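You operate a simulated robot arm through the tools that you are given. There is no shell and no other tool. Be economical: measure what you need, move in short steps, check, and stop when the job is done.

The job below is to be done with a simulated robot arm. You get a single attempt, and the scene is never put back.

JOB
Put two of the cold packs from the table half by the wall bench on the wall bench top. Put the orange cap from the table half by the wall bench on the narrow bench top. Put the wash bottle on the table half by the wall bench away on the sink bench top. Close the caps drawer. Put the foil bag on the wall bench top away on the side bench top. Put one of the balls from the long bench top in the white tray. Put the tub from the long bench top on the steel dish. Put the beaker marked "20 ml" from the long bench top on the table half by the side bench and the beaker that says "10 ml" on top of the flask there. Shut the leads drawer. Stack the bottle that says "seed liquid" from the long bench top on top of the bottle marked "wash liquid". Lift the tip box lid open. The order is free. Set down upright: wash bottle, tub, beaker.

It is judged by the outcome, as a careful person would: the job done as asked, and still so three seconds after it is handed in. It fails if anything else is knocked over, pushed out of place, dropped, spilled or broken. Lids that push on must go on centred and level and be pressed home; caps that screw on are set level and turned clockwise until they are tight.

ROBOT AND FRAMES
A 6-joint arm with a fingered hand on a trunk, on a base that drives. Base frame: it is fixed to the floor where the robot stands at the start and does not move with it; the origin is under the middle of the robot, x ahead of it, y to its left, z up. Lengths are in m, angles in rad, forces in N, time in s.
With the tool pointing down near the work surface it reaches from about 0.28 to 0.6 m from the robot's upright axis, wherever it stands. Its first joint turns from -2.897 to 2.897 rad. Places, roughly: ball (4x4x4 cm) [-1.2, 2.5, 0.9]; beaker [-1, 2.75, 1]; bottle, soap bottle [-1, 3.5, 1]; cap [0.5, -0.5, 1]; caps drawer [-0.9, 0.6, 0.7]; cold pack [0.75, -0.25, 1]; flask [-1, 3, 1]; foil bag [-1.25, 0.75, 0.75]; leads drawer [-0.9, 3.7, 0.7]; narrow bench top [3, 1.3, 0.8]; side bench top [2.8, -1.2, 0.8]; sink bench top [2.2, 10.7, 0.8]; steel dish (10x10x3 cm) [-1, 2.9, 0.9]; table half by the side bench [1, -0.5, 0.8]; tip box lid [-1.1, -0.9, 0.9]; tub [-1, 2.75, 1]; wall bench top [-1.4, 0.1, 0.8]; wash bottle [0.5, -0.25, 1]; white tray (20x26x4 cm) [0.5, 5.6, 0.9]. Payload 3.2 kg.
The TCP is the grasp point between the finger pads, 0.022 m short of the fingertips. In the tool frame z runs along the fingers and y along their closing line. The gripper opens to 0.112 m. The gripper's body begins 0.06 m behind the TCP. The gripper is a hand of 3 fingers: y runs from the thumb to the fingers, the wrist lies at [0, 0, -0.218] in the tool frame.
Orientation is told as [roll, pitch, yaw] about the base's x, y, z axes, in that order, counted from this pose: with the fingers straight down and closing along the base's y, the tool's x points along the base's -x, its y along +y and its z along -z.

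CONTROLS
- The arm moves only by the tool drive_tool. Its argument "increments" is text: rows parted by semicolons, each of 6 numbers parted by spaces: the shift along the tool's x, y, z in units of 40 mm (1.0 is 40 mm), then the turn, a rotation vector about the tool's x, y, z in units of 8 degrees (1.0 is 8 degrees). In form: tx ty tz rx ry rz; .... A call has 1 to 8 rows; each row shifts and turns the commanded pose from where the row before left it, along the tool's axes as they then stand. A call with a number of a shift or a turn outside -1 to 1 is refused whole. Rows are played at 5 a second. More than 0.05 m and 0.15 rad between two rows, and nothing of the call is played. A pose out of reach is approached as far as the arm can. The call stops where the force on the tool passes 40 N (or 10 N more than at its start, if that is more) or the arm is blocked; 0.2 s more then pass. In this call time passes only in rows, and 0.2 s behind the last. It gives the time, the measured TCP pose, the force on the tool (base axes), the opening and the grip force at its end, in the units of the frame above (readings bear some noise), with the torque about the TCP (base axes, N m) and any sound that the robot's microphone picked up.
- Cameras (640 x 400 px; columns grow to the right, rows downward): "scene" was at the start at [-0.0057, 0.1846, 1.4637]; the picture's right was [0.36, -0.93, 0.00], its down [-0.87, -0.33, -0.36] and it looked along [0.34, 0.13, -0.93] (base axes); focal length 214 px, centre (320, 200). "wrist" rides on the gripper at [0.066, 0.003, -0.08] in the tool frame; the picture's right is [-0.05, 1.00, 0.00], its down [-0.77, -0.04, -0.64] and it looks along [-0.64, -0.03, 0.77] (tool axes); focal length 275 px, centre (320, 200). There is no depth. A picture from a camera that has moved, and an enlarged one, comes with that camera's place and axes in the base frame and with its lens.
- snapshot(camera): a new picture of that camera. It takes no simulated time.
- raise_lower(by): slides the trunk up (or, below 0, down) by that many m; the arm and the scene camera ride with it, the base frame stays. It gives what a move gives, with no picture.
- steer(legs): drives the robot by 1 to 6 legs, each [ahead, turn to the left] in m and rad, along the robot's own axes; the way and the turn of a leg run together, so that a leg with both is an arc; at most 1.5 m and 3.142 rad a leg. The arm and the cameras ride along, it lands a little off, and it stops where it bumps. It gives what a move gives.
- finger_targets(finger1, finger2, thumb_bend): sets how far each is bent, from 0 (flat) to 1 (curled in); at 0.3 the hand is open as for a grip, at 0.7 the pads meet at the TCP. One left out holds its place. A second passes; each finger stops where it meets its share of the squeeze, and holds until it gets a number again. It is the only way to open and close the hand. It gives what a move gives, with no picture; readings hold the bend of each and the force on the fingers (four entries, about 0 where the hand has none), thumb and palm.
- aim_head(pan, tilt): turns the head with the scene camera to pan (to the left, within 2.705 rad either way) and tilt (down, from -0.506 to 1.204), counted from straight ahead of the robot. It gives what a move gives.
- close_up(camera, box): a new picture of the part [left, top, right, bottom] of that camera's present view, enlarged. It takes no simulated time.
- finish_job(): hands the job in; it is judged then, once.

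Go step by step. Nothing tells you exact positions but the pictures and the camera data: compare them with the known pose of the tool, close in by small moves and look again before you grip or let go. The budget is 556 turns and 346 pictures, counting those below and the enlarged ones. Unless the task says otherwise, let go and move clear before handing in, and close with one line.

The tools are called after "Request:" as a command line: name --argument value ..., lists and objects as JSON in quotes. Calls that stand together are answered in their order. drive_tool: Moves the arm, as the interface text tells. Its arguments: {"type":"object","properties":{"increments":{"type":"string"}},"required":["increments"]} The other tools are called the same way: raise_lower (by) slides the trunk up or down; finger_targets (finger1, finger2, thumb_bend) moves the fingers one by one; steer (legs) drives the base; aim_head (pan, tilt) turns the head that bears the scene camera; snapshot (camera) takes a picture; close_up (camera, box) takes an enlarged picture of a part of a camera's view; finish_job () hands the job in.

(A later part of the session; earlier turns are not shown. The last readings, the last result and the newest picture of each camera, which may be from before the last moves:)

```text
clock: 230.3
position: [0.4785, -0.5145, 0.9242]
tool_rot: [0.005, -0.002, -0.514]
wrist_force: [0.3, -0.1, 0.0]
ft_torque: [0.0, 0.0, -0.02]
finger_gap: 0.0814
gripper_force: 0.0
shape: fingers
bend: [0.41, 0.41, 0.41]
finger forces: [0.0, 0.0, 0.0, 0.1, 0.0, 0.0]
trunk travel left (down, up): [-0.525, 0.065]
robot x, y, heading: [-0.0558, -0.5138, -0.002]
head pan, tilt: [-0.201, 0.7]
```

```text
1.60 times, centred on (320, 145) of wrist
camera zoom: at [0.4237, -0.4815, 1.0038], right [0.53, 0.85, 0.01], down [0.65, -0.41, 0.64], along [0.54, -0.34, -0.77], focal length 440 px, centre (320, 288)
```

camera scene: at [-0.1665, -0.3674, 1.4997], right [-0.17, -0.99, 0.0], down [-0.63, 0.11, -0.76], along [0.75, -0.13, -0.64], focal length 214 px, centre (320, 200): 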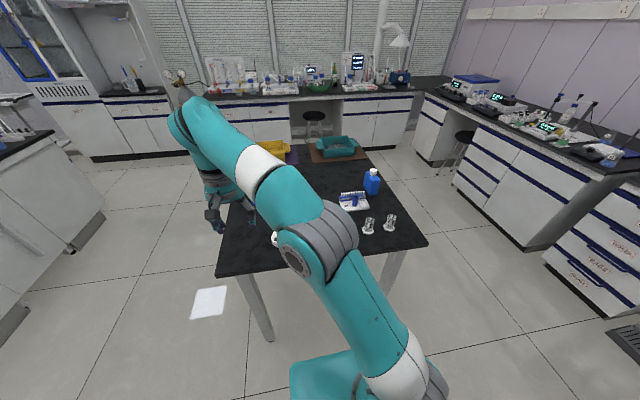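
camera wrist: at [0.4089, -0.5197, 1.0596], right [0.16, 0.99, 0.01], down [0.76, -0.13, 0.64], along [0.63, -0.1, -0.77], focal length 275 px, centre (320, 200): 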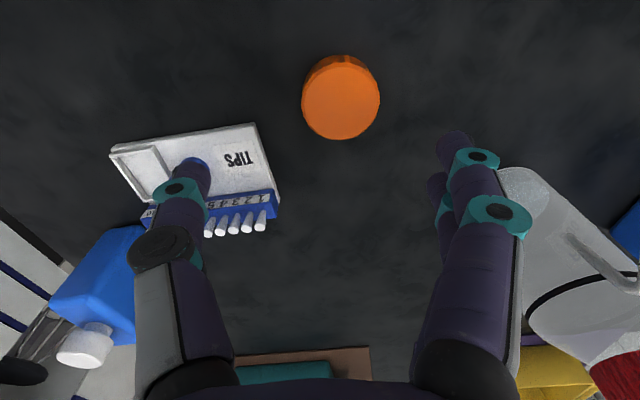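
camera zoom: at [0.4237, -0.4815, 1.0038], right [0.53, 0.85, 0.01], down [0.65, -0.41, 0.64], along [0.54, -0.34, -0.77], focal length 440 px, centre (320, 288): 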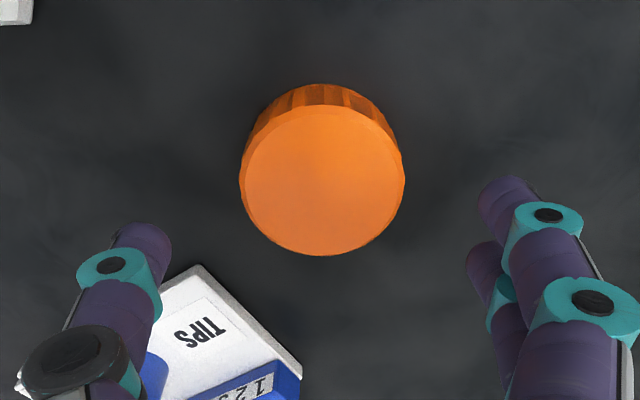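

Well centred. I descend and grip.

Request:
drive_tool --increments "0 0 0.6 0 0 0;0 0 0.5 0 0 0"

Request:
finger_targets --finger1 0.65 --finger2 0.65 --thumb_bend 0.65

Request:
drive_tool --increments "0 0 -0.8 0 0 0;0 0 -1 0 0 0;0 0 -1 0 0 0;0 0 -1 0 0 0;0 0 -1 0 0 0;0 0 -1 0 0 0;0.5 0 -0.8 0 0 0;0.9 0 0 0 0 0"

Request:
snapshot --camera "wrist"

```text
clock: 230.9
position: [0.4778, -0.5157, 0.8803]
tool_rot: [0.006, -0.001, -0.513]
wrist_force: [-0.1, 0.3, 0.1]
ft_torque: [-0.03, -0.02, 0.0]
finger_gap: 0.0816
gripper_force: 0.0
shape: fingers
bend: [0.41, 0.41, 0.41]
finger forces: [0.0, 0.0, 0.0, 0.1, 0.0, 0.0]
trunk travel left (down, up): [-0.525, 0.065]
robot x, y, heading: [-0.0549, -0.5147, -0.003]
head pan, tilt: [-0.201, 0.7]
```

```text
clock: 231.9
position: [0.4777, -0.5149, 0.8828]
tool_rot: [0.005, 0.0, -0.514]
wrist_force: [-0.3, 0.4, -0.7]
ft_torque: [0.0, 0.0, -0.02]
finger_gap: 0.0462
gripper_force: 13.0
shape: fingers
bend: [0.55, 0.55, 0.57]
finger forces: [6.3, 6.7, 0.0, 0.1, 12.7, 0.1]
trunk travel left (down, up): [-0.525, 0.065]
robot x, y, heading: [-0.057, -0.5156, 0.0]
head pan, tilt: [-0.201, 0.7]
```

```text
clock: 233.7
position: [0.4267, -0.4886, 1.1471]
tool_rot: [0.007, -0.002, -0.512]
wrist_force: [0.7, 0.1, -0.2]
ft_torque: [0.0, -0.01, 0.02]
finger_gap: 0.0456
gripper_force: 12.2
shape: fingers
bend: [0.56, 0.55, 0.57]
finger forces: [6.1, 6.7, 0.1, 0.0, 12.5, 0.1]
trunk travel left (down, up): [-0.525, 0.065]
robot x, y, heading: [-0.0567, -0.52, -0.0]
head pan, tilt: [-0.201, 0.7]
```

```text
250 pictures are left
camera wrist: at [0.3708, -0.454, 1.2247], right [0.53, 0.85, 0.01], down [0.65, -0.41, 0.64], along [0.54, -0.34, -0.77], focal length 275 px, centre (320, 200)
```

wrist: 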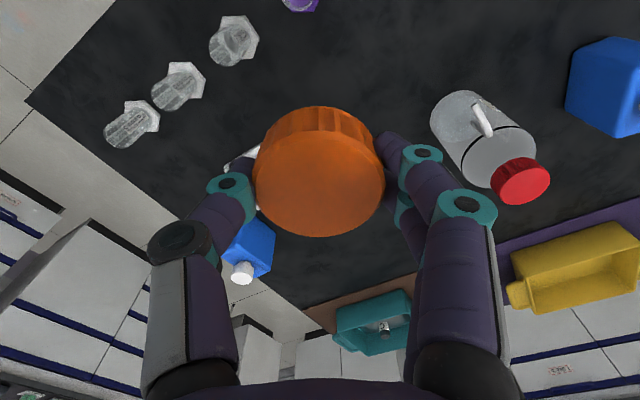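

Cap in hand. I drive to the narrow bench: back off, round the left of the table, and ahead.

Request:
steer --legs '[[-0.25, 0], [0, 1.57], [1.1, 0], [0, -1.57], [1.3, 0]]'

Request:
aim_head --pan 0.3 --tilt 0.5

Request:
snapshot --camera "scene"

```text
clock: 254.5
position: [1.4652, 0.5927, 1.1452]
tool_rot: [0.005, -0.002, -0.519]
wrist_force: [0.1, -0.2, -0.4]
ft_torque: [0.01, 0.05, -0.03]
finger_gap: 0.0455
gripper_force: 12.7
shape: fingers
bend: [0.56, 0.55, 0.58]
finger forces: [6.0, 6.5, 0.0, 0.0, 12.1, 0.1]
trunk travel left (down, up): [-0.525, 0.065]
robot x, y, heading: [0.9787, 0.5693, -0.017]
head pan, tilt: [-0.201, 0.7]
```

```text
clock: 255.4
position: [1.4665, 0.5923, 1.1452]
tool_rot: [0.005, -0.002, -0.519]
wrist_force: [-0.4, -0.5, -1.2]
ft_torque: [-0.01, 0.0, -0.02]
finger_gap: 0.0454
gripper_force: 12.1
shape: fingers
bend: [0.56, 0.55, 0.58]
finger forces: [6.0, 6.5, 0.1, 0.0, 12.2, 0.0]
trunk travel left (down, up): [-0.525, 0.065]
robot x, y, heading: [0.9821, 0.5649, -0.012]
head pan, tilt: [0.3, 0.499]
```

```text
249 pictures are left
camera scene: at [1.0123, 0.7602, 1.5174], right [0.29, -0.96, 0.0], down [-0.46, -0.14, -0.88], along [0.84, 0.25, -0.48], focal length 214 px, centre (320, 200)
```

scene: 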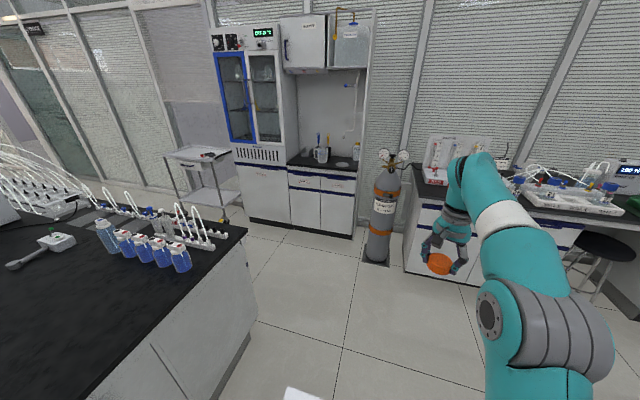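

Request:
steer --legs '[[0.75, 0], [0, 0.95], [0.7, 0], [0, -0.93]]'

Request:
aim_head --pan 0.1 --tilt 0.7

Request:
snapshot --camera "scene"

```text
clock: 267.6
position: [2.6266, 1.1375, 1.1449]
tool_rot: [0.006, 0.0, -0.513]
wrist_force: [-0.1, -0.5, -0.8]
ft_torque: [0.03, -0.03, 0.0]
finger_gap: 0.0453
gripper_force: 12.6
shape: fingers
bend: [0.56, 0.55, 0.58]
finger forces: [6.0, 6.5, 0.0, 0.1, 12.1, 0.0]
trunk travel left (down, up): [-0.525, 0.065]
robot x, y, heading: [2.1416, 1.1078, -0.001]
head pan, tilt: [0.3, 0.499]
```

```text
clock: 268.4
position: [2.6259, 1.1364, 1.1449]
tool_rot: [0.006, -0.001, -0.514]
wrist_force: [-0.1, 0.3, -0.4]
ft_torque: [-0.02, -0.05, 0.0]
finger_gap: 0.045
gripper_force: 12.3
shape: fingers
bend: [0.56, 0.55, 0.58]
finger forces: [6.0, 6.5, 0.0, 0.0, 12.1, 0.0]
trunk travel left (down, up): [-0.525, 0.065]
robot x, y, heading: [2.1415, 1.1092, 0.002]
head pan, tilt: [0.099, 0.7]
```

```text
248 pictures are left
camera scene: at [2.1692, 1.2836, 1.4998], right [0.1, -1.0, 0.0], down [-0.64, -0.06, -0.77], along [0.76, 0.08, -0.64], focal length 214 px, centre (320, 200)
```

scene: 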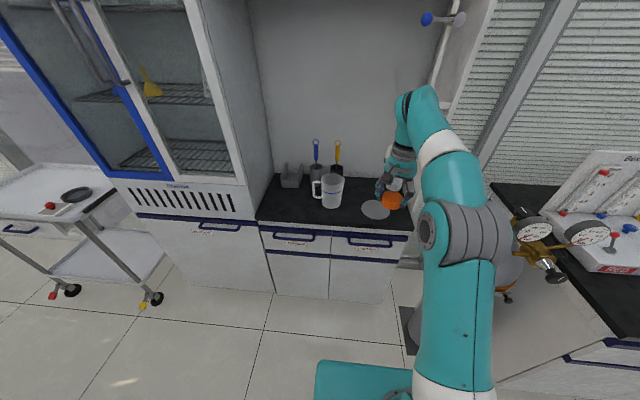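

I'll place the cap on the free front-left part of the narrow bench. I shift left a bit to stay clear of the gas cylinder.

Request:
steer --legs '[[0, 0.75], [0.27, 0], [0, -0.75]]'

Request:
snapshot --camera "scene"

Request:
snapshot --camera "wrist"

```text
clock: 274.2
position: [2.8306, 1.3118, 1.1449]
tool_rot: [0.007, 0.0, -0.529]
wrist_force: [-0.3, 0.7, 0.0]
ft_torque: [0.01, 0.02, 0.0]
finger_gap: 0.0449
gripper_force: 12.4
shape: fingers
bend: [0.56, 0.55, 0.58]
finger forces: [6.1, 6.5, 0.1, 0.1, 11.9, 0.0]
trunk travel left (down, up): [-0.525, 0.065]
robot x, y, heading: [2.3438, 1.2935, -0.02]
head pan, tilt: [0.099, 0.7]
```

```text
247 pictures are left
camera scene: at [2.3753, 1.4653, 1.4997], right [0.08, -1.0, 0.0], down [-0.64, -0.05, -0.76], along [0.76, 0.06, -0.64], focal length 214 px, centre (320, 200)
```

scene: 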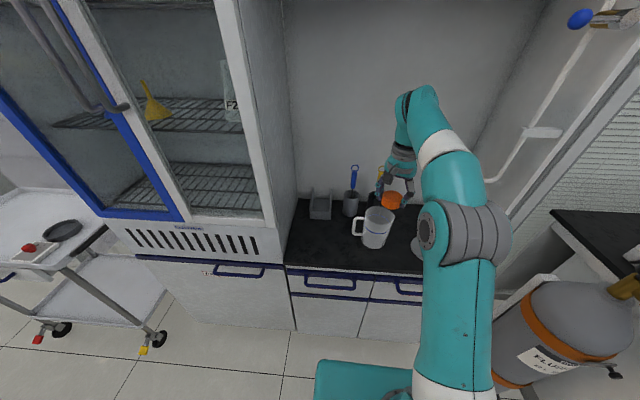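

```text
246 pictures are left
camera wrist: at [2.7751, 1.3455, 1.2244], right [0.54, 0.84, 0.01], down [0.64, -0.42, 0.64], along [0.54, -0.34, -0.77], focal length 275 px, centre (320, 200)
```

wrist: 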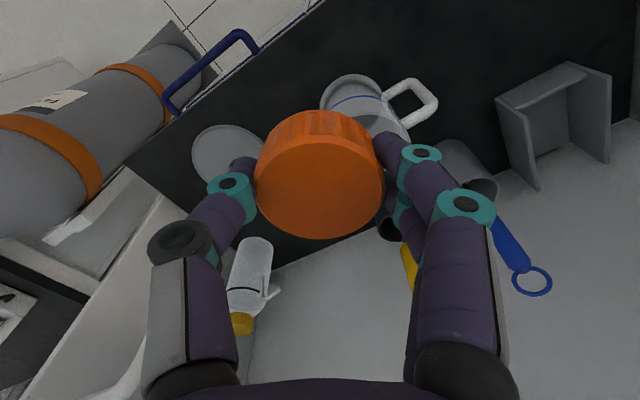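

Request:
drive_tool --increments "0.36 0.82 0 0 0 0;0.36 0.82 0 0 0 0;0.36 0.82 0 0 0 0;0.36 0.82 0 0 0 0;0.36 0.82 0 0 0 0;0 0 1 0 0 0;0 0 1 0 0 0;0 0 1 0 0 0"

Request:
snapshot --camera "wrist"

Request:
close_up --camera "scene" --box '[270, 150, 430, 280]'

```text
clock: 276.0
position: [2.8448, 1.4312, 1.0249]
tool_rot: [0.007, -0.001, -0.531]
wrist_force: [0.3, 0.2, -0.2]
ft_torque: [-0.03, 0.03, 0.01]
finger_gap: 0.0444
gripper_force: 11.9
shape: fingers
bend: [0.56, 0.55, 0.58]
finger forces: [5.6, 6.5, 0.0, 0.1, 11.9, 0.0]
out of reach, approached as far as the arm can: row 4, 5
trunk travel left (down, up): [-0.525, 0.065]
robot x, y, heading: [2.35, 1.2956, -0.019]
head pan, tilt: [0.099, 0.7]
```

```text
245 pictures are left
camera wrist: at [2.7902, 1.4647, 1.105], right [0.55, 0.84, 0.01], down [0.64, -0.42, 0.64], along [0.54, -0.34, -0.77], focal length 275 px, centre (320, 200)
```

wrist: 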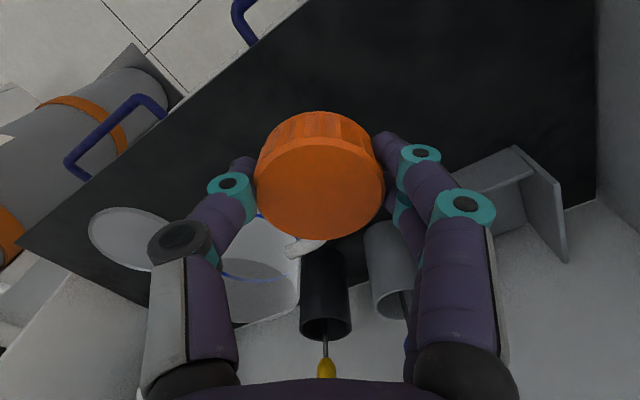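

```text
3.08 times, centred on (350, 215) of scene
camera zoom: at [2.3756, 1.4656, 1.4997], right [0.08, -1.0, 0.0], down [-0.64, -0.05, -0.76], along [0.76, 0.06, -0.64], focal length 660 px, centre (228, 154)
```

zoom: 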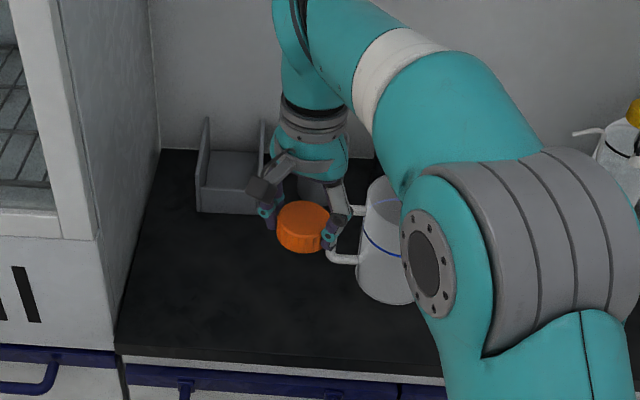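

The thumb is close to the jug's handle; I move further left before descending.

Request:
drive_tool --increments "0.35 0.6 0 0 0 0;0.35 0.6 0 0 0 0"

Request:
close_up --camera "scene" --box '[270, 150, 430, 280]'

```text
clock: 276.6
position: [2.8448, 1.488, 1.0252]
tool_rot: [0.004, -0.001, -0.528]
wrist_force: [0.7, -0.6, -0.6]
ft_torque: [-0.03, 0.04, 0.02]
finger_gap: 0.0444
gripper_force: 12.1
shape: fingers
bend: [0.56, 0.55, 0.58]
finger forces: [5.7, 6.6, 0.0, 0.0, 11.9, 0.0]
trunk travel left (down, up): [-0.525, 0.065]
robot x, y, heading: [2.3418, 1.2921, -0.013]
head pan, tilt: [0.099, 0.7]
```

```text
3.08 times, centred on (350, 215) of scene
camera zoom: at [2.3754, 1.466, 1.4996], right [0.08, -1.0, 0.0], down [-0.64, -0.05, -0.76], along [0.76, 0.06, -0.64], focal length 660 px, centre (228, 154)
```

zoom: 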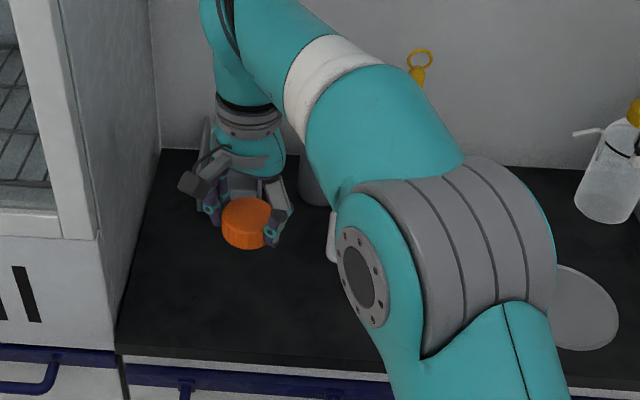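

Request:
drive_tool --increments "0 0 1 0 0 0;0 0 1 0 0 0;0 0 0.9 0 0 0;0 0 0.25 0 0 0;0 0 0.15 0 0 0;0 0 0.1 0 0 0"

Request:
close_up --camera "scene" --box '[270, 150, 430, 280]'

```text
clock: 278.0
position: [2.8433, 1.4864, 0.8896]
tool_rot: [0.004, -0.002, -0.528]
wrist_force: [-1.3, -0.2, 1.2]
ft_torque: [0.01, -0.04, -0.02]
finger_gap: 0.0442
gripper_force: 11.3
shape: fingers
bend: [0.56, 0.55, 0.58]
finger forces: [5.3, 6.4, 0.0, 0.0, 11.9, 0.0]
trunk travel left (down, up): [-0.525, 0.065]
robot x, y, heading: [2.3463, 1.2936, -0.02]
head pan, tilt: [0.099, 0.7]
```

```text
3.08 times, centred on (350, 215) of scene
camera zoom: at [2.3753, 1.4656, 1.4997], right [0.08, -1.0, 0.0], down [-0.64, -0.05, -0.76], along [0.76, 0.06, -0.64], focal length 660 px, centre (228, 154)
```

zoom: 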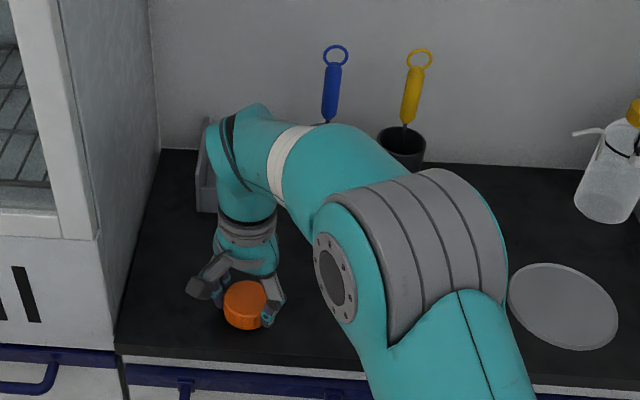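

Request:
drive_tool --increments "0 0 0.08 0 0 0;0 0 0.06 0 0 0;0 0 0.05 0 0 0"

```text
clock: 278.8
position: [2.8449, 1.4861, 0.8822]
tool_rot: [0.006, 0.0, -0.53]
wrist_force: [-0.1, -0.8, -0.5]
ft_torque: [0.02, 0.02, 0.02]
finger_gap: 0.0442
gripper_force: 11.9
shape: fingers
bend: [0.56, 0.55, 0.58]
finger forces: [5.3, 6.4, 0.0, 0.0, 11.8, 0.0]
trunk travel left (down, up): [-0.525, 0.065]
robot x, y, heading: [2.3469, 1.2937, -0.016]
head pan, tilt: [0.099, 0.7]
```

Request:
drive_tool --increments "0 0 0.05 0 0 0;0 0 0.05 0 0 0"

```text
clock: 279.4
position: [2.8439, 1.4858, 0.8789]
tool_rot: [0.008, -0.005, -0.529]
wrist_force: [-0.6, -0.3, 11.8]
ft_torque: [-0.08, 0.0, 0.0]
finger_gap: 0.0441
gripper_force: 13.4
shape: fingers
bend: [0.57, 0.56, 0.58]
finger forces: [6.1, 7.3, 0.0, 0.0, 13.0, 0.0]
trunk travel left (down, up): [-0.525, 0.065]
robot x, y, heading: [2.3427, 1.2921, -0.016]
head pan, tilt: [0.099, 0.7]
```

Request:
drive_tool --increments "0 0 -0.05 0 0 0"

Request:
finger_targets --finger1 0.48 --finger2 0.48 --thumb_bend 0.49

Request:
drive_tool --increments "0 0 -0.4 0 0 0;0 0 -1 0 0 0;0 0 -1 0 0 0;0 0 -1 0 0 0;0 0 -1 0 0 0;0.9 -0.3 0 0 0 0;0.9 -0.3 0 0 0 0;0.9 -0.3 0 0 0 0"

Request:
close_up --camera "scene" --box '[270, 150, 430, 280]'

```text
clock: 279.8
position: [2.8434, 1.4853, 0.8804]
tool_rot: [0.006, -0.002, -0.53]
wrist_force: [-0.7, 0.7, 5.0]
ft_torque: [0.01, 0.04, -0.01]
finger_gap: 0.0441
gripper_force: 13.2
shape: fingers
bend: [0.57, 0.56, 0.58]
finger forces: [6.3, 7.5, 0.1, 0.0, 12.8, 0.0]
trunk travel left (down, up): [-0.525, 0.065]
robot x, y, heading: [2.3436, 1.2931, -0.018]
head pan, tilt: [0.099, 0.7]
```

```text
clock: 280.8
position: [2.8447, 1.4847, 0.8785]
tool_rot: [0.005, -0.001, -0.529]
wrist_force: [1.2, 0.1, 0.5]
ft_torque: [0.01, 0.01, -0.02]
finger_gap: 0.0586
gripper_force: 0.0
shape: fingers
bend: [0.48, 0.48, 0.49]
finger forces: [0.0, 0.1, 0.0, 0.1, 0.1, 0.0]
trunk travel left (down, up): [-0.525, 0.065]
robot x, y, heading: [2.3462, 1.2913, -0.02]
head pan, tilt: [0.099, 0.7]
```

```text
clock: 282.6
position: [2.7313, 1.5081, 1.0587]
tool_rot: [0.006, -0.002, -0.529]
wrist_force: [-0.1, -0.3, -0.6]
ft_torque: [0.06, -0.01, -0.03]
finger_gap: 0.0589
gripper_force: 0.1
shape: fingers
bend: [0.48, 0.48, 0.49]
finger forces: [0.0, 0.0, 0.0, 0.0, 0.1, 0.0]
trunk travel left (down, up): [-0.525, 0.065]
robot x, y, heading: [2.3443, 1.2947, -0.016]
head pan, tilt: [0.099, 0.7]
```

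```text
3.08 times, centred on (350, 215) of scene
camera zoom: at [2.3748, 1.4655, 1.4997], right [0.08, -1.0, 0.0], down [-0.64, -0.05, -0.77], along [0.76, 0.06, -0.64], focal length 660 px, centre (228, 154)
```

zoom: 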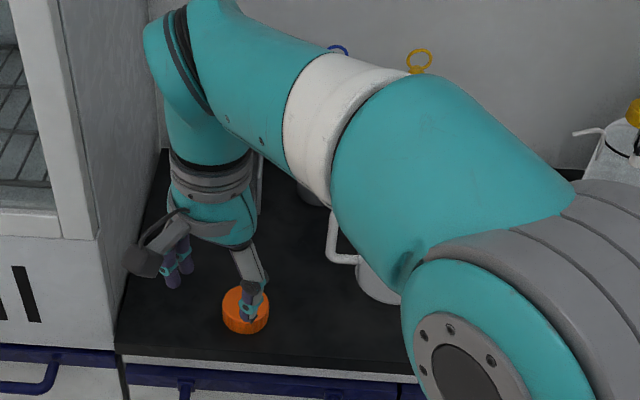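

The cap is on the narrow bench. I tuck the arm and drive back to the left side of the table for the wash bottle.

Request:
steer --legs '[[-0.15, 0]]'

Request:
drive_tool --increments "0.2 -0.8 -0.5 0 0 -0.95;0.2 -0.8 -0.5 0 0 -0.95;0 -0.9 -0.5 0 0 -0.95;0 -0.9 -0.4 0 0 -0.95;0 -0.9 0 0 0 -0.05;0 -0.7 0 0 0 0"

Request:
steer --legs '[[0, -1.555], [0.75, 0], [0, -1.57], [1.45, 0]]'

```text
clock: 284.0
position: [2.5809, 1.5114, 1.0572]
tool_rot: [0.006, -0.002, -0.528]
wrist_force: [-0.2, 0.0, 0.1]
ft_torque: [0.01, -0.02, 0.01]
finger_gap: 0.0588
gripper_force: 0.1
shape: fingers
bend: [0.48, 0.48, 0.49]
finger forces: [0.0, 0.1, 0.0, 0.1, 0.0, 0.0]
trunk travel left (down, up): [-0.525, 0.065]
robot x, y, heading: [2.1902, 1.2956, -0.015]
head pan, tilt: [0.099, 0.7]
```

```text
clock: 285.4
position: [2.5239, 1.3249, 1.1335]
tool_rot: [0.003, -0.003, 0.009]
wrist_force: [-0.2, 0.2, 0.6]
ft_torque: [-0.02, 0.02, -0.01]
finger_gap: 0.0588
gripper_force: 0.1
shape: fingers
bend: [0.48, 0.48, 0.49]
finger forces: [0.0, 0.0, 0.0, 0.1, 0.0, 0.0]
trunk travel left (down, up): [-0.525, 0.065]
robot x, y, heading: [2.1947, 1.2932, -0.021]
head pan, tilt: [0.099, 0.7]
```

```text
clock: 295.7
position: [1.9613, 0.2901, 1.1339]
tool_rot: [0.003, -0.002, -2.461]
wrist_force: [1.0, 0.2, 0.7]
ft_torque: [0.0, 0.01, 0.01]
finger_gap: 0.059
gripper_force: 0.1
shape: fingers
bend: [0.48, 0.48, 0.49]
finger forces: [0.1, 0.0, 0.1, 0.1, 0.1, 0.0]
trunk travel left (down, up): [-0.525, 0.065]
robot x, y, heading: [2.2045, 0.5218, -2.485]
head pan, tilt: [0.099, 0.7]
stopped in leg 3: the robot was blocked; the commanded pose is now the measured one
```

The base bumped while turning, maybe near the gas cylinder's stand. I look behind.

Request:
aim_head --pan 2.6 --tilt 0.8

Request:
snapshot --camera "scene"

Request:
aim_head --pan -2.6 --tilt 0.8

Request:
snapshot --camera "scene"

```text
clock: 298.0
position: [1.9607, 0.2906, 1.133]
tool_rot: [0.003, -0.003, -2.46]
wrist_force: [0.6, -0.2, 0.1]
ft_torque: [0.03, -0.01, 0.0]
finger_gap: 0.059
gripper_force: 0.1
shape: fingers
bend: [0.48, 0.48, 0.49]
finger forces: [0.0, 0.0, 0.0, 0.1, 0.1, 0.0]
trunk travel left (down, up): [-0.525, 0.065]
robot x, y, heading: [2.1995, 0.5206, -2.484]
head pan, tilt: [2.601, 0.799]
```

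```text
240 pictures are left
camera scene: at [2.431, 0.4346, 1.4915], right [0.12, -0.99, 0.0], down [-0.71, -0.08, -0.7], along [0.69, 0.08, -0.72], focal length 214 px, centre (320, 200)
```

scene: 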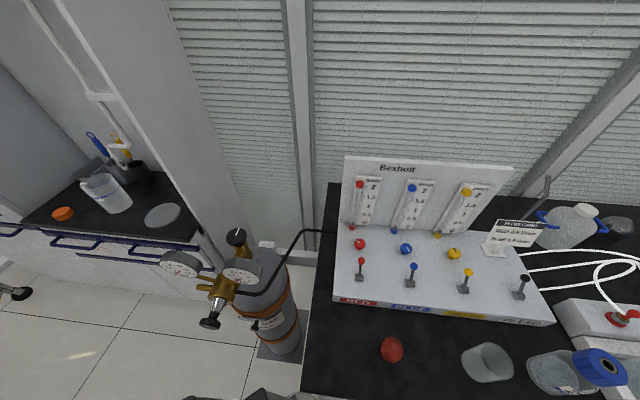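

```text
clock: 302.0
position: [1.9615, 0.2914, 1.1342]
tool_rot: [0.003, -0.005, -2.461]
wrist_force: [0.3, -0.4, 0.6]
ft_torque: [0.01, -0.02, 0.03]
finger_gap: 0.0591
gripper_force: 0.0
shape: fingers
bend: [0.48, 0.48, 0.49]
finger forces: [0.0, 0.0, 0.1, 0.0, 0.0, 0.1]
trunk travel left (down, up): [-0.525, 0.065]
robot x, y, heading: [2.1994, 0.5188, -2.482]
head pan, tilt: [-2.601, 0.799]
```

```text
239 pictures are left
camera scene: at [2.3801, 0.5003, 1.4915], right [0.93, -0.36, 0.0], down [-0.26, -0.67, -0.7], along [0.25, 0.65, -0.72], focal length 214 px, centre (320, 200)
```

scene: 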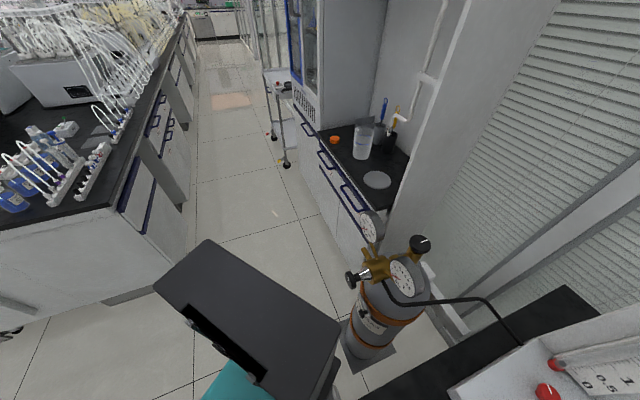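

Nothing fell; my rear box just touched the bench corner. I drive forward out of there and on to the left side of the table.

Request:
steer --legs '[[0.4, 0], [0, -0.836], [1.28, 0], [0, 1.747]]'

Request:
aim_head --pan -0.1 --tilt 0.75

Request:
snapshot --camera "scene"

Request:
snapshot --camera "wrist"

```text
clock: 316.9
position: [0.6371, 0.1717, 1.133]
tool_rot: [0.005, -0.003, -1.581]
wrist_force: [0.3, 0.7, -0.1]
ft_torque: [-0.02, 0.0, 0.01]
finger_gap: 0.0587
gripper_force: 0.2
shape: fingers
bend: [0.48, 0.48, 0.49]
finger forces: [0.1, 0.0, 0.0, 0.1, 0.0, 0.0]
trunk travel left (down, up): [-0.525, 0.065]
robot x, y, heading: [0.6123, 0.504, -1.595]
head pan, tilt: [-2.601, 0.799]
```

```text
clock: 319.2
position: [0.6369, 0.1718, 1.1342]
tool_rot: [0.004, -0.004, -1.579]
wrist_force: [0.4, 0.3, 0.1]
ft_torque: [-0.04, 0.03, 0.01]
finger_gap: 0.0591
gripper_force: 0.1
shape: fingers
bend: [0.48, 0.48, 0.49]
finger forces: [0.0, 0.0, 0.0, 0.0, 0.1, 0.0]
trunk travel left (down, up): [-0.525, 0.065]
robot x, y, heading: [0.6149, 0.5017, -1.6]
head pan, tilt: [-0.099, 0.75]
```

```text
238 pictures are left
camera scene: at [0.7704, 0.4745, 1.4955], right [-0.99, 0.13, 0.0], down [0.09, 0.68, -0.73], along [-0.09, -0.73, -0.68], focal length 214 px, centre (320, 200)
```

scene: 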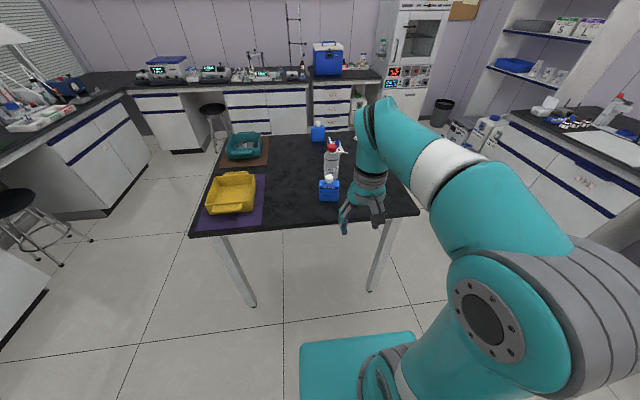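

```text
237 pictures are left
camera wrist: at [0.6413, 0.237, 1.2131], right [1.0, -0.05, 0.0], down [-0.04, -0.77, 0.64], along [-0.03, -0.64, -0.77], focal length 275 px, centre (320, 200)
```

wrist: 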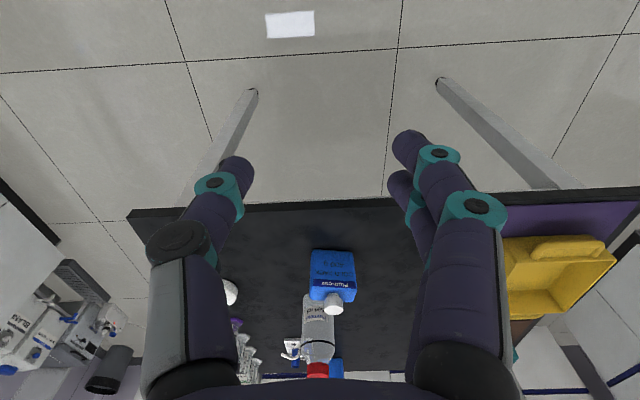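

I drive closer to the table edge and look at the wash bottle in detail.

Request:
steer --legs '[[0.25, 0.03]]'

Request:
snapshot --camera "wrist"

Request:
close_up --camera "scene" --box '[270, 120, 430, 240]'

```text
clock: 321.0
position: [0.6407, -0.0795, 1.1345]
tool_rot: [0.003, -0.004, -1.551]
wrist_force: [0.3, 0.5, 0.3]
ft_torque: [0.04, -0.01, -0.03]
finger_gap: 0.059
gripper_force: 0.1
shape: fingers
bend: [0.48, 0.48, 0.49]
finger forces: [0.0, 0.1, 0.0, 0.1, 0.0, 0.0]
trunk travel left (down, up): [-0.525, 0.065]
robot x, y, heading: [0.6053, 0.2493, -1.575]
head pan, tilt: [-0.099, 0.75]
```

```text
236 pictures are left
camera wrist: at [0.6444, -0.0157, 1.2129], right [1.0, -0.03, 0.0], down [-0.02, -0.77, 0.64], along [-0.01, -0.64, -0.77], focal length 275 px, centre (320, 200)
```

wrist: 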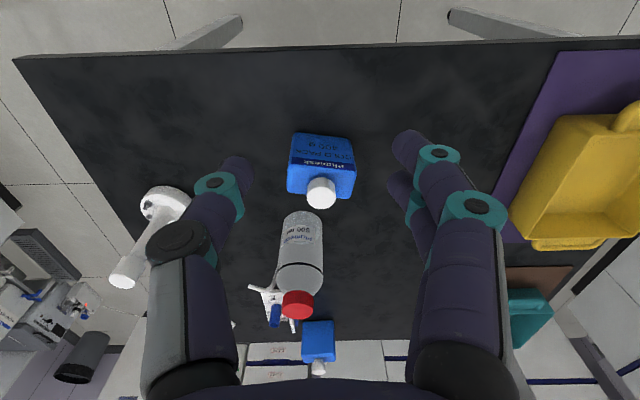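

```text
3.33 times, centred on (350, 180) of scene
camera zoom: at [0.767, 0.225, 1.4954], right [-0.99, 0.1, 0.0], down [0.07, 0.68, -0.73], along [-0.07, -0.73, -0.68], focal length 715 px, centre (220, 267)
```

zoom: 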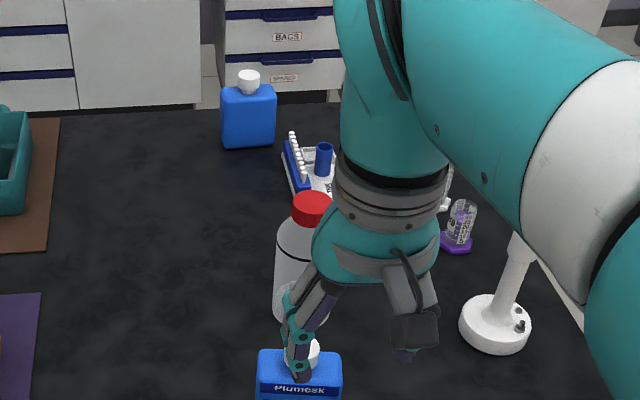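

Request:
close_up --camera "wrist" --box '[230, 190, 380, 340]'

```text
2.67 times, centred on (305, 265) of wrist
camera zoom: at [0.6444, -0.0157, 1.2129], right [1.0, -0.03, 0.0], down [-0.02, -0.77, 0.64], along [-0.01, -0.64, -0.77], focal length 734 px, centre (360, 27)
```

zoom: 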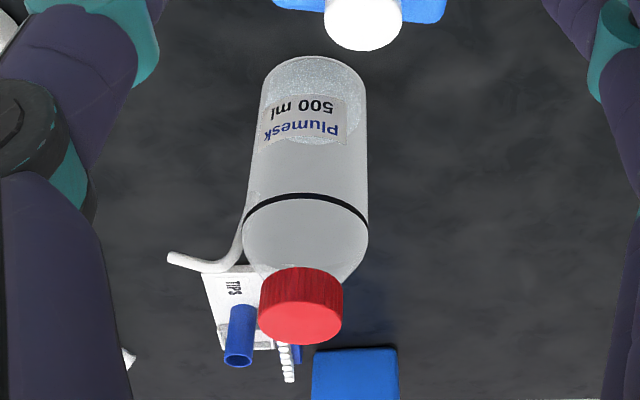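

The spout leaves the bottle toward -x, so I will grip the body along y. I rotate the hand by 90° first.

Request:
drive_tool --increments "0 0 0 0 0 0.95;0 0 0 0 0 0.95;0 0 0 0 0 0.95;0 0 0 0 0 0.95;0 0 0 0 0 0.95;0 0 0 0 0 0.95;0 0 0 0 0 0.95;0 0 0 0 0 0.95"

Request:
drive_tool --increments "0 0 0 0 0 0.95;0 0 0 0 0 0.95;0 0 0 0 0 0.95;0 0 0 0 0 0.95"

Request:
finger_targets --finger1 0.3 --finger2 0.3 --thumb_bend 0.3

```text
clock: 322.8
position: [0.6414, -0.0804, 1.1345]
tool_rot: [0.003, 0.002, -2.614]
wrist_force: [-0.5, -0.4, 0.3]
ft_torque: [0.02, 0.0, 0.0]
finger_gap: 0.0592
gripper_force: 0.0
shape: fingers
bend: [0.48, 0.48, 0.49]
finger forces: [0.0, 0.0, 0.1, 0.1, 0.1, 0.0]
trunk travel left (down, up): [-0.525, 0.065]
robot x, y, heading: [0.6073, 0.2488, -1.572]
head pan, tilt: [-0.099, 0.75]
```

```text
clock: 323.8
position: [0.6418, -0.0794, 1.1338]
tool_rot: [0.004, 0.003, 3.136]
wrist_force: [-0.3, -1.4, 1.1]
ft_torque: [-0.03, -0.01, -0.03]
finger_gap: 0.0592
gripper_force: 0.1
shape: fingers
bend: [0.48, 0.48, 0.49]
finger forces: [0.0, 0.0, 0.1, 0.0, 0.0, 0.0]
trunk travel left (down, up): [-0.525, 0.065]
robot x, y, heading: [0.6074, 0.2507, -1.57]
head pan, tilt: [-0.099, 0.75]
```

```text
clock: 324.8
position: [0.6412, -0.0797, 1.1329]
tool_rot: [0.004, 0.003, 3.14]
wrist_force: [-0.1, 0.3, 0.7]
ft_torque: [0.0, 0.05, -0.01]
finger_gap: 0.111
gripper_force: 0.0
shape: fingers
bend: [0.3, 0.3, 0.3]
finger forces: [0.1, 0.0, 0.0, 0.0, 0.0, 0.0]
trunk travel left (down, up): [-0.525, 0.065]
robot x, y, heading: [0.6075, 0.2528, -1.574]
head pan, tilt: [-0.099, 0.75]
```

The bottle is slightly out of reach and the table leg is close on one side; I re-park 0.11 m further along the table, between the legs.

Request:
steer --legs '[[-0.32, 0], [0, 0.35], [0.34, 0], [0, -0.35], [0.08, 0]]'

Request:
snapshot --camera "wrist"

```text
clock: 331.6
position: [0.7567, -0.156, 1.1331]
tool_rot: [0.004, 0.005, -3.142]
wrist_force: [-0.4, 0.4, 0.3]
ft_torque: [0.0, 0.01, -0.01]
finger_gap: 0.1113
gripper_force: 0.0
shape: fingers
bend: [0.3, 0.3, 0.3]
finger forces: [0.1, 0.1, 0.0, 0.0, 0.0, 0.0]
trunk travel left (down, up): [-0.525, 0.065]
robot x, y, heading: [0.7198, 0.1746, -1.57]
head pan, tilt: [-0.099, 0.75]
```

```text
233 pictures are left
camera wrist: at [0.8233, -0.1597, 1.2133], right [-0.05, -1.0, 0.0], down [-0.77, 0.04, 0.63], along [-0.63, 0.03, -0.77], focal length 275 px, centre (320, 200)
```

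wrist: 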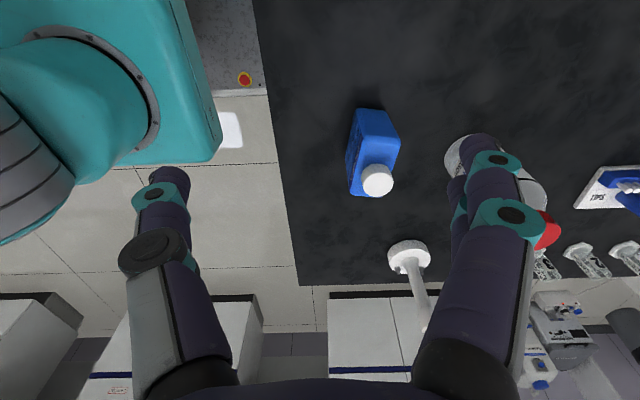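

Request:
drive_tool --increments "0 1 0 0 0 0;0 1 0 0 0 0;0 1 0 0 0 0;0 1 0 0 0 0;0 1 0 0 0 0;0 0.7 0 0 0 0"

Request:
snapshot --camera "wrist"

```text
clock: 333.0
position: [0.7565, -0.3455, 1.134]
tool_rot: [0.003, 0.004, -3.141]
wrist_force: [-0.3, -0.1, -0.7]
ft_torque: [0.05, 0.0, -0.02]
finger_gap: 0.1113
gripper_force: 0.1
shape: fingers
bend: [0.3, 0.3, 0.3]
finger forces: [0.1, 0.0, 0.0, 0.0, 0.1, 0.1]
out of reach, approached as far as the arm can: row 5, 6
trunk travel left (down, up): [-0.525, 0.065]
robot x, y, heading: [0.72, 0.1737, -1.568]
head pan, tilt: [-0.099, 0.75]
```

```text
232 pictures are left
camera wrist: at [0.8235, -0.3514, 1.2134], right [-0.05, -1.0, 0.0], down [-0.77, 0.04, 0.63], along [-0.63, 0.03, -0.77], focal length 275 px, centre (320, 200)
```

wrist: 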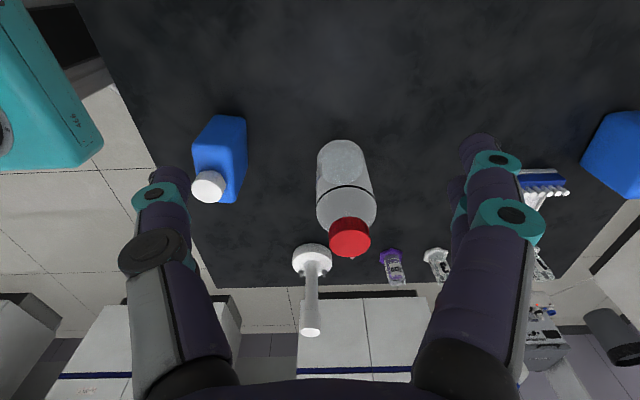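

Request:
drive_tool --increments "0 0 0.95 0 0 0;0 0 0.95 0 0 0;0 0.4 0 0 0 0;0 0.35 0 0 0 0;-0.9 0 0 0 0 0;-0.9 0 0 0 0 0"

Request:
snapshot --camera "wrist"

```text
clock: 334.4
position: [0.6845, -0.3742, 1.0586]
tool_rot: [0.003, 0.004, -3.14]
wrist_force: [0.2, 0.0, -0.6]
ft_torque: [0.02, -0.02, 0.0]
finger_gap: 0.1113
gripper_force: 0.0
shape: fingers
bend: [0.3, 0.3, 0.3]
finger forces: [0.0, 0.0, 0.0, 0.0, 0.1, 0.0]
trunk travel left (down, up): [-0.525, 0.065]
robot x, y, heading: [0.7195, 0.174, -1.569]
head pan, tilt: [-0.099, 0.75]
```

```text
231 pictures are left
camera wrist: at [0.7509, -0.3792, 1.1383], right [-0.05, -1.0, 0.0], down [-0.77, 0.04, 0.63], along [-0.63, 0.03, -0.78], focal length 275 px, centre (320, 200)
```

wrist: 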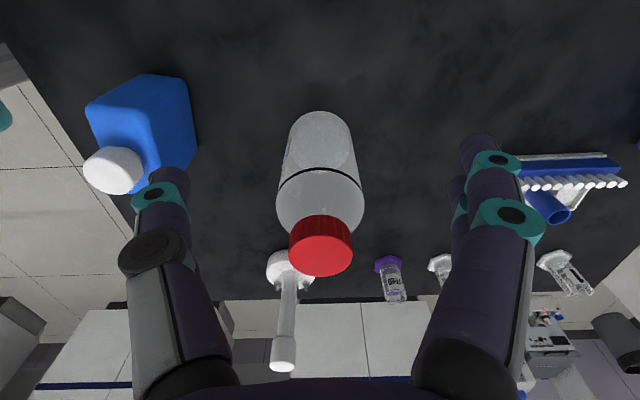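

Request:
drive_tool --increments "-0.7 0 0 0 0 0;-0.7 0 0 0 0 0;-0.7 0 0 0 0 0;0 0 0.6 0 0 0"

Request:
snapshot --camera "wrist"

Request:
close_up --camera "scene" --box '[270, 120, 430, 240]'

```text
clock: 335.4
position: [0.6012, -0.3741, 1.0328]
tool_rot: [0.004, 0.005, -3.14]
wrist_force: [-0.1, -0.3, -0.1]
ft_torque: [-0.01, -0.03, 0.02]
finger_gap: 0.1113
gripper_force: 0.1
shape: fingers
bend: [0.3, 0.3, 0.3]
finger forces: [0.1, 0.0, 0.0, 0.1, 0.0, 0.1]
trunk travel left (down, up): [-0.525, 0.065]
robot x, y, heading: [0.7225, 0.178, -1.573]
head pan, tilt: [-0.099, 0.75]
```

```text
230 pictures are left
camera wrist: at [0.6688, -0.3776, 1.114], right [-0.05, -1.0, 0.0], down [-0.77, 0.04, 0.63], along [-0.63, 0.03, -0.77], focal length 275 px, centre (320, 200)
```

wrist: 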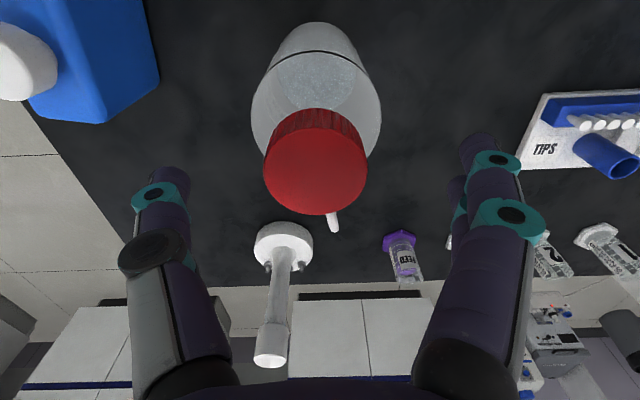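

```text
3.33 times, centred on (350, 180) of scene
camera zoom: at [0.8809, 0.1515, 1.4955], right [-1.0, 0.1, 0.0], down [0.07, 0.68, -0.73], along [-0.07, -0.73, -0.68], focal length 715 px, centre (220, 267)
```

zoom: 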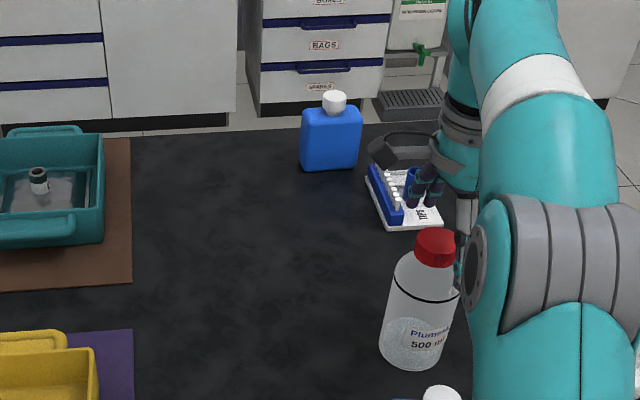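

Request:
drive_tool --increments "0 0 0.8 0 0 0;0 0 0.7 0 0 0;0 0 0.25 0 0 0"

Request:
snapshot --camera "wrist"

```text
clock: 336.2
position: [0.6006, -0.3737, 0.9646]
tool_rot: [0.004, 0.005, -3.14]
wrist_force: [-0.1, 0.0, 3.0]
ft_torque: [-0.03, -0.04, 0.02]
finger_gap: 0.1112
gripper_force: 1.5
shape: fingers
bend: [0.3, 0.3, 0.3]
finger forces: [1.2, 0.0, 0.1, 0.1, 1.5, 0.0]
trunk travel left (down, up): [-0.525, 0.065]
robot x, y, heading: [0.7212, 0.1774, -1.572]
head pan, tilt: [-0.099, 0.75]
```

```text
228 pictures are left
camera wrist: at [0.6675, -0.3788, 1.0433], right [-0.05, -1.0, 0.0], down [-0.77, 0.04, 0.63], along [-0.63, 0.03, -0.77], focal length 275 px, centre (320, 200)
```

wrist: 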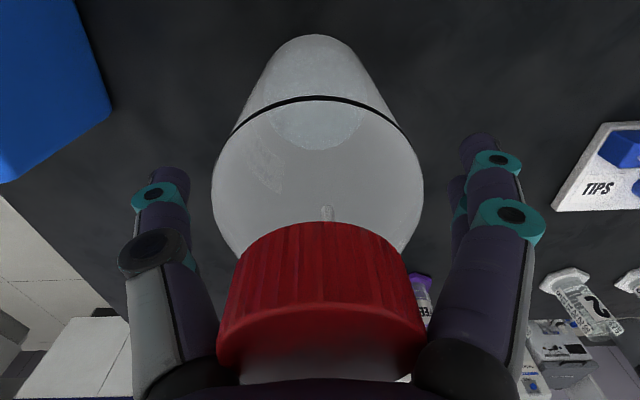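

Request:
finger_targets --finger1 0.7 --finger2 0.7 --thumb_bend 0.7

Request:
snapshot --camera "wrist"

```text
clock: 337.2
position: [0.6003, -0.3748, 0.9639]
tool_rot: [0.002, 0.006, -3.142]
wrist_force: [0.2, -0.4, -0.1]
ft_torque: [-0.02, 0.01, -0.03]
finger_gap: 0.0645
gripper_force: 24.3
shape: fingers
bend: [0.49, 0.5, 0.54]
finger forces: [15.4, 9.4, 0.0, 0.0, 24.3, 0.1]
trunk travel left (down, up): [-0.525, 0.065]
robot x, y, heading: [0.7222, 0.1746, -1.571]
head pan, tilt: [-0.099, 0.75]
```

```text
227 pictures are left
camera wrist: at [0.6675, -0.379, 1.043], right [-0.05, -1.0, 0.0], down [-0.77, 0.04, 0.63], along [-0.63, 0.03, -0.77], focal length 275 px, centre (320, 200)
```

wrist: 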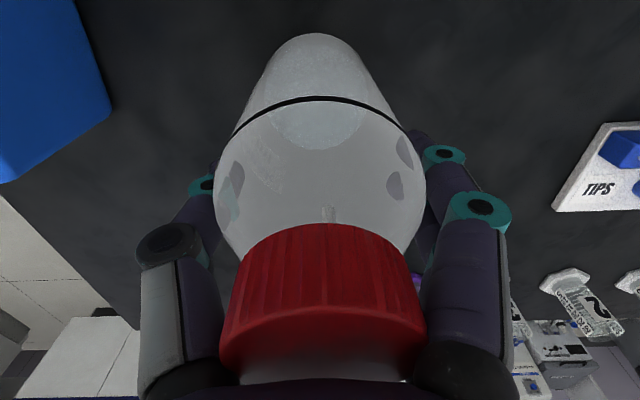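

Request:
drive_tool --increments "0 0 -0.4 0 0 0;0 0 -0.6 0 0 0;0 0 -0.8 0 0 0"

Request:
snapshot --camera "wrist"

```text
clock: 338.0
position: [0.5987, -0.3727, 1.037]
tool_rot: [0.004, 0.002, -3.141]
wrist_force: [1.0, 0.7, -1.7]
ft_torque: [0.0, -0.01, 0.0]
finger_gap: 0.0644
gripper_force: 24.1
shape: fingers
bend: [0.49, 0.5, 0.54]
finger forces: [15.3, 9.5, 0.0, 0.0, 24.1, 0.0]
trunk travel left (down, up): [-0.525, 0.065]
robot x, y, heading: [0.7218, 0.1748, -1.569]
head pan, tilt: [-0.099, 0.75]
```

```text
226 pictures are left
camera wrist: at [0.6666, -0.3774, 1.1161], right [-0.05, -1.0, 0.0], down [-0.77, 0.04, 0.63], along [-0.63, 0.03, -0.77], focal length 275 px, centre (320, 200)
```

wrist: 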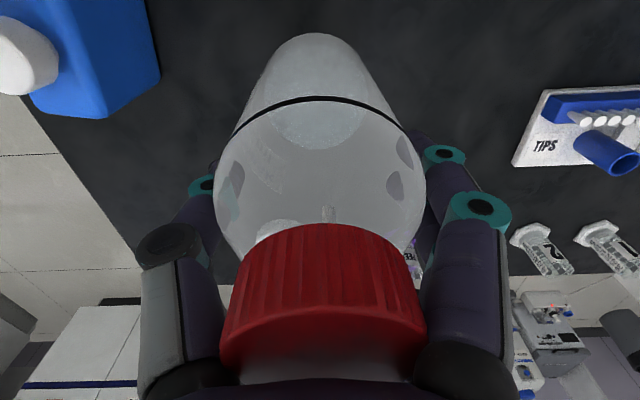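

Held well. I lift and retract clear of the cold pack.

Request:
drive_tool --increments "0.9 0 -0.3 0 0 0;0.9 0 -0.3 0 0 0;0.9 0 -0.3 0 0 0;0.5 -0.8 -0.5 0 0 0;0 -0.6 -0.8 0 0 0;0 0 -0.8 0 0 0"

Request:
drive_tool --increments "0 -1 0 0 0 0;0 -1 0 0 0 0;0 -1 0 0 0 0;0 -1 0 0 0 0"

Request:
close_up --camera "scene" --box '[220, 120, 460, 270]'

```text
clock: 339.4
position: [0.7273, -0.3181, 1.1564]
tool_rot: [0.003, 0.006, -3.142]
wrist_force: [-0.1, -0.8, -1.9]
ft_torque: [-0.01, 0.04, -0.01]
finger_gap: 0.0642
gripper_force: 23.8
shape: fingers
bend: [0.49, 0.5, 0.54]
finger forces: [14.7, 9.6, 0.0, 0.0, 23.6, 0.0]
trunk travel left (down, up): [-0.525, 0.065]
robot x, y, heading: [0.7196, 0.1732, -1.573]
head pan, tilt: [-0.099, 0.75]
```

```text
clock: 340.4
position: [0.7282, -0.1579, 1.1534]
tool_rot: [0.004, 0.006, -3.141]
wrist_force: [0.1, -0.6, -1.4]
ft_torque: [-0.02, 0.01, 0.03]
finger_gap: 0.0642
gripper_force: 23.4
shape: fingers
bend: [0.49, 0.5, 0.54]
finger forces: [14.5, 9.8, 0.1, 0.0, 23.2, 0.0]
trunk travel left (down, up): [-0.525, 0.065]
robot x, y, heading: [0.718, 0.1729, -1.574]
head pan, tilt: [-0.099, 0.75]
```

```text
2.67 times, centred on (340, 195) of scene
camera zoom: at [0.8809, 0.1524, 1.4955], right [-1.0, 0.1, 0.0], down [0.07, 0.68, -0.73], along [-0.07, -0.73, -0.68], focal length 572 px, centre (267, 213)
```

zoom: 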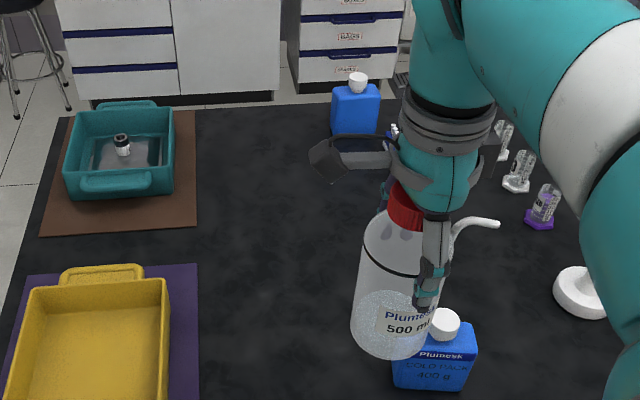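

Wash bottle is up. I drive toward the right-hand aisle that leads to the sink bench.

Request:
steer --legs '[[-0.38, 0], [0, 1.574], [1.43, 0]]'

Request:
steer --legs '[[0, 1.57]]'

Request:
aim_head --pan 0 --tilt 0.35

Request:
snapshot --camera "scene"

```text
clock: 353.4
position: [2.4976, 0.5722, 1.1539]
tool_rot: [0.002, 0.004, -1.561]
wrist_force: [-0.7, 0.6, -1.3]
ft_torque: [0.02, -0.02, 0.02]
finger_gap: 0.0641
gripper_force: 22.3
shape: fingers
bend: [0.49, 0.5, 0.54]
finger forces: [13.9, 9.4, 0.1, 0.1, 22.2, 0.0]
trunk travel left (down, up): [-0.525, 0.065]
robot x, y, heading: [2.1647, 0.5601, 0.012]
head pan, tilt: [-0.099, 0.75]
```

```text
clock: 357.6
position: [2.1547, 0.8962, 1.1548]
tool_rot: [0.004, 0.004, 0.002]
wrist_force: [1.7, 0.1, -0.8]
ft_torque: [0.01, 0.0, 0.05]
finger_gap: 0.0636
gripper_force: 21.9
shape: fingers
bend: [0.49, 0.5, 0.54]
finger forces: [13.2, 9.2, 0.0, 0.1, 21.4, 0.0]
trunk travel left (down, up): [-0.525, 0.065]
robot x, y, heading: [2.1673, 0.5641, 1.568]
head pan, tilt: [-0.099, 0.75]
```

```text
clock: 358.4
position: [2.1538, 0.8979, 1.1531]
tool_rot: [0.003, 0.003, 0.004]
wrist_force: [-0.4, -0.5, -1.8]
ft_torque: [0.05, -0.01, 0.03]
finger_gap: 0.0639
gripper_force: 21.8
shape: fingers
bend: [0.49, 0.5, 0.54]
finger forces: [13.3, 9.2, 0.1, 0.1, 21.3, 0.0]
trunk travel left (down, up): [-0.525, 0.065]
robot x, y, heading: [2.1655, 0.5615, 1.573]
head pan, tilt: [0.0, 0.351]
```

```text
224 pictures are left
camera scene: at [1.9985, 0.5945, 1.531], right [1.0, 0.0, 0.0], down [0.0, -0.34, -0.94], along [0.0, 0.94, -0.34], focal length 214 px, centre (320, 200)
```

scene: 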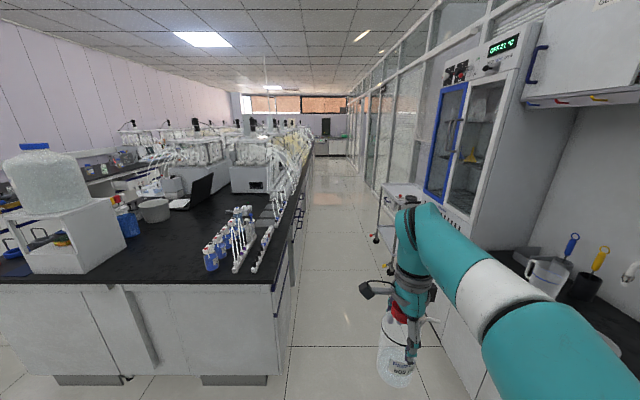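

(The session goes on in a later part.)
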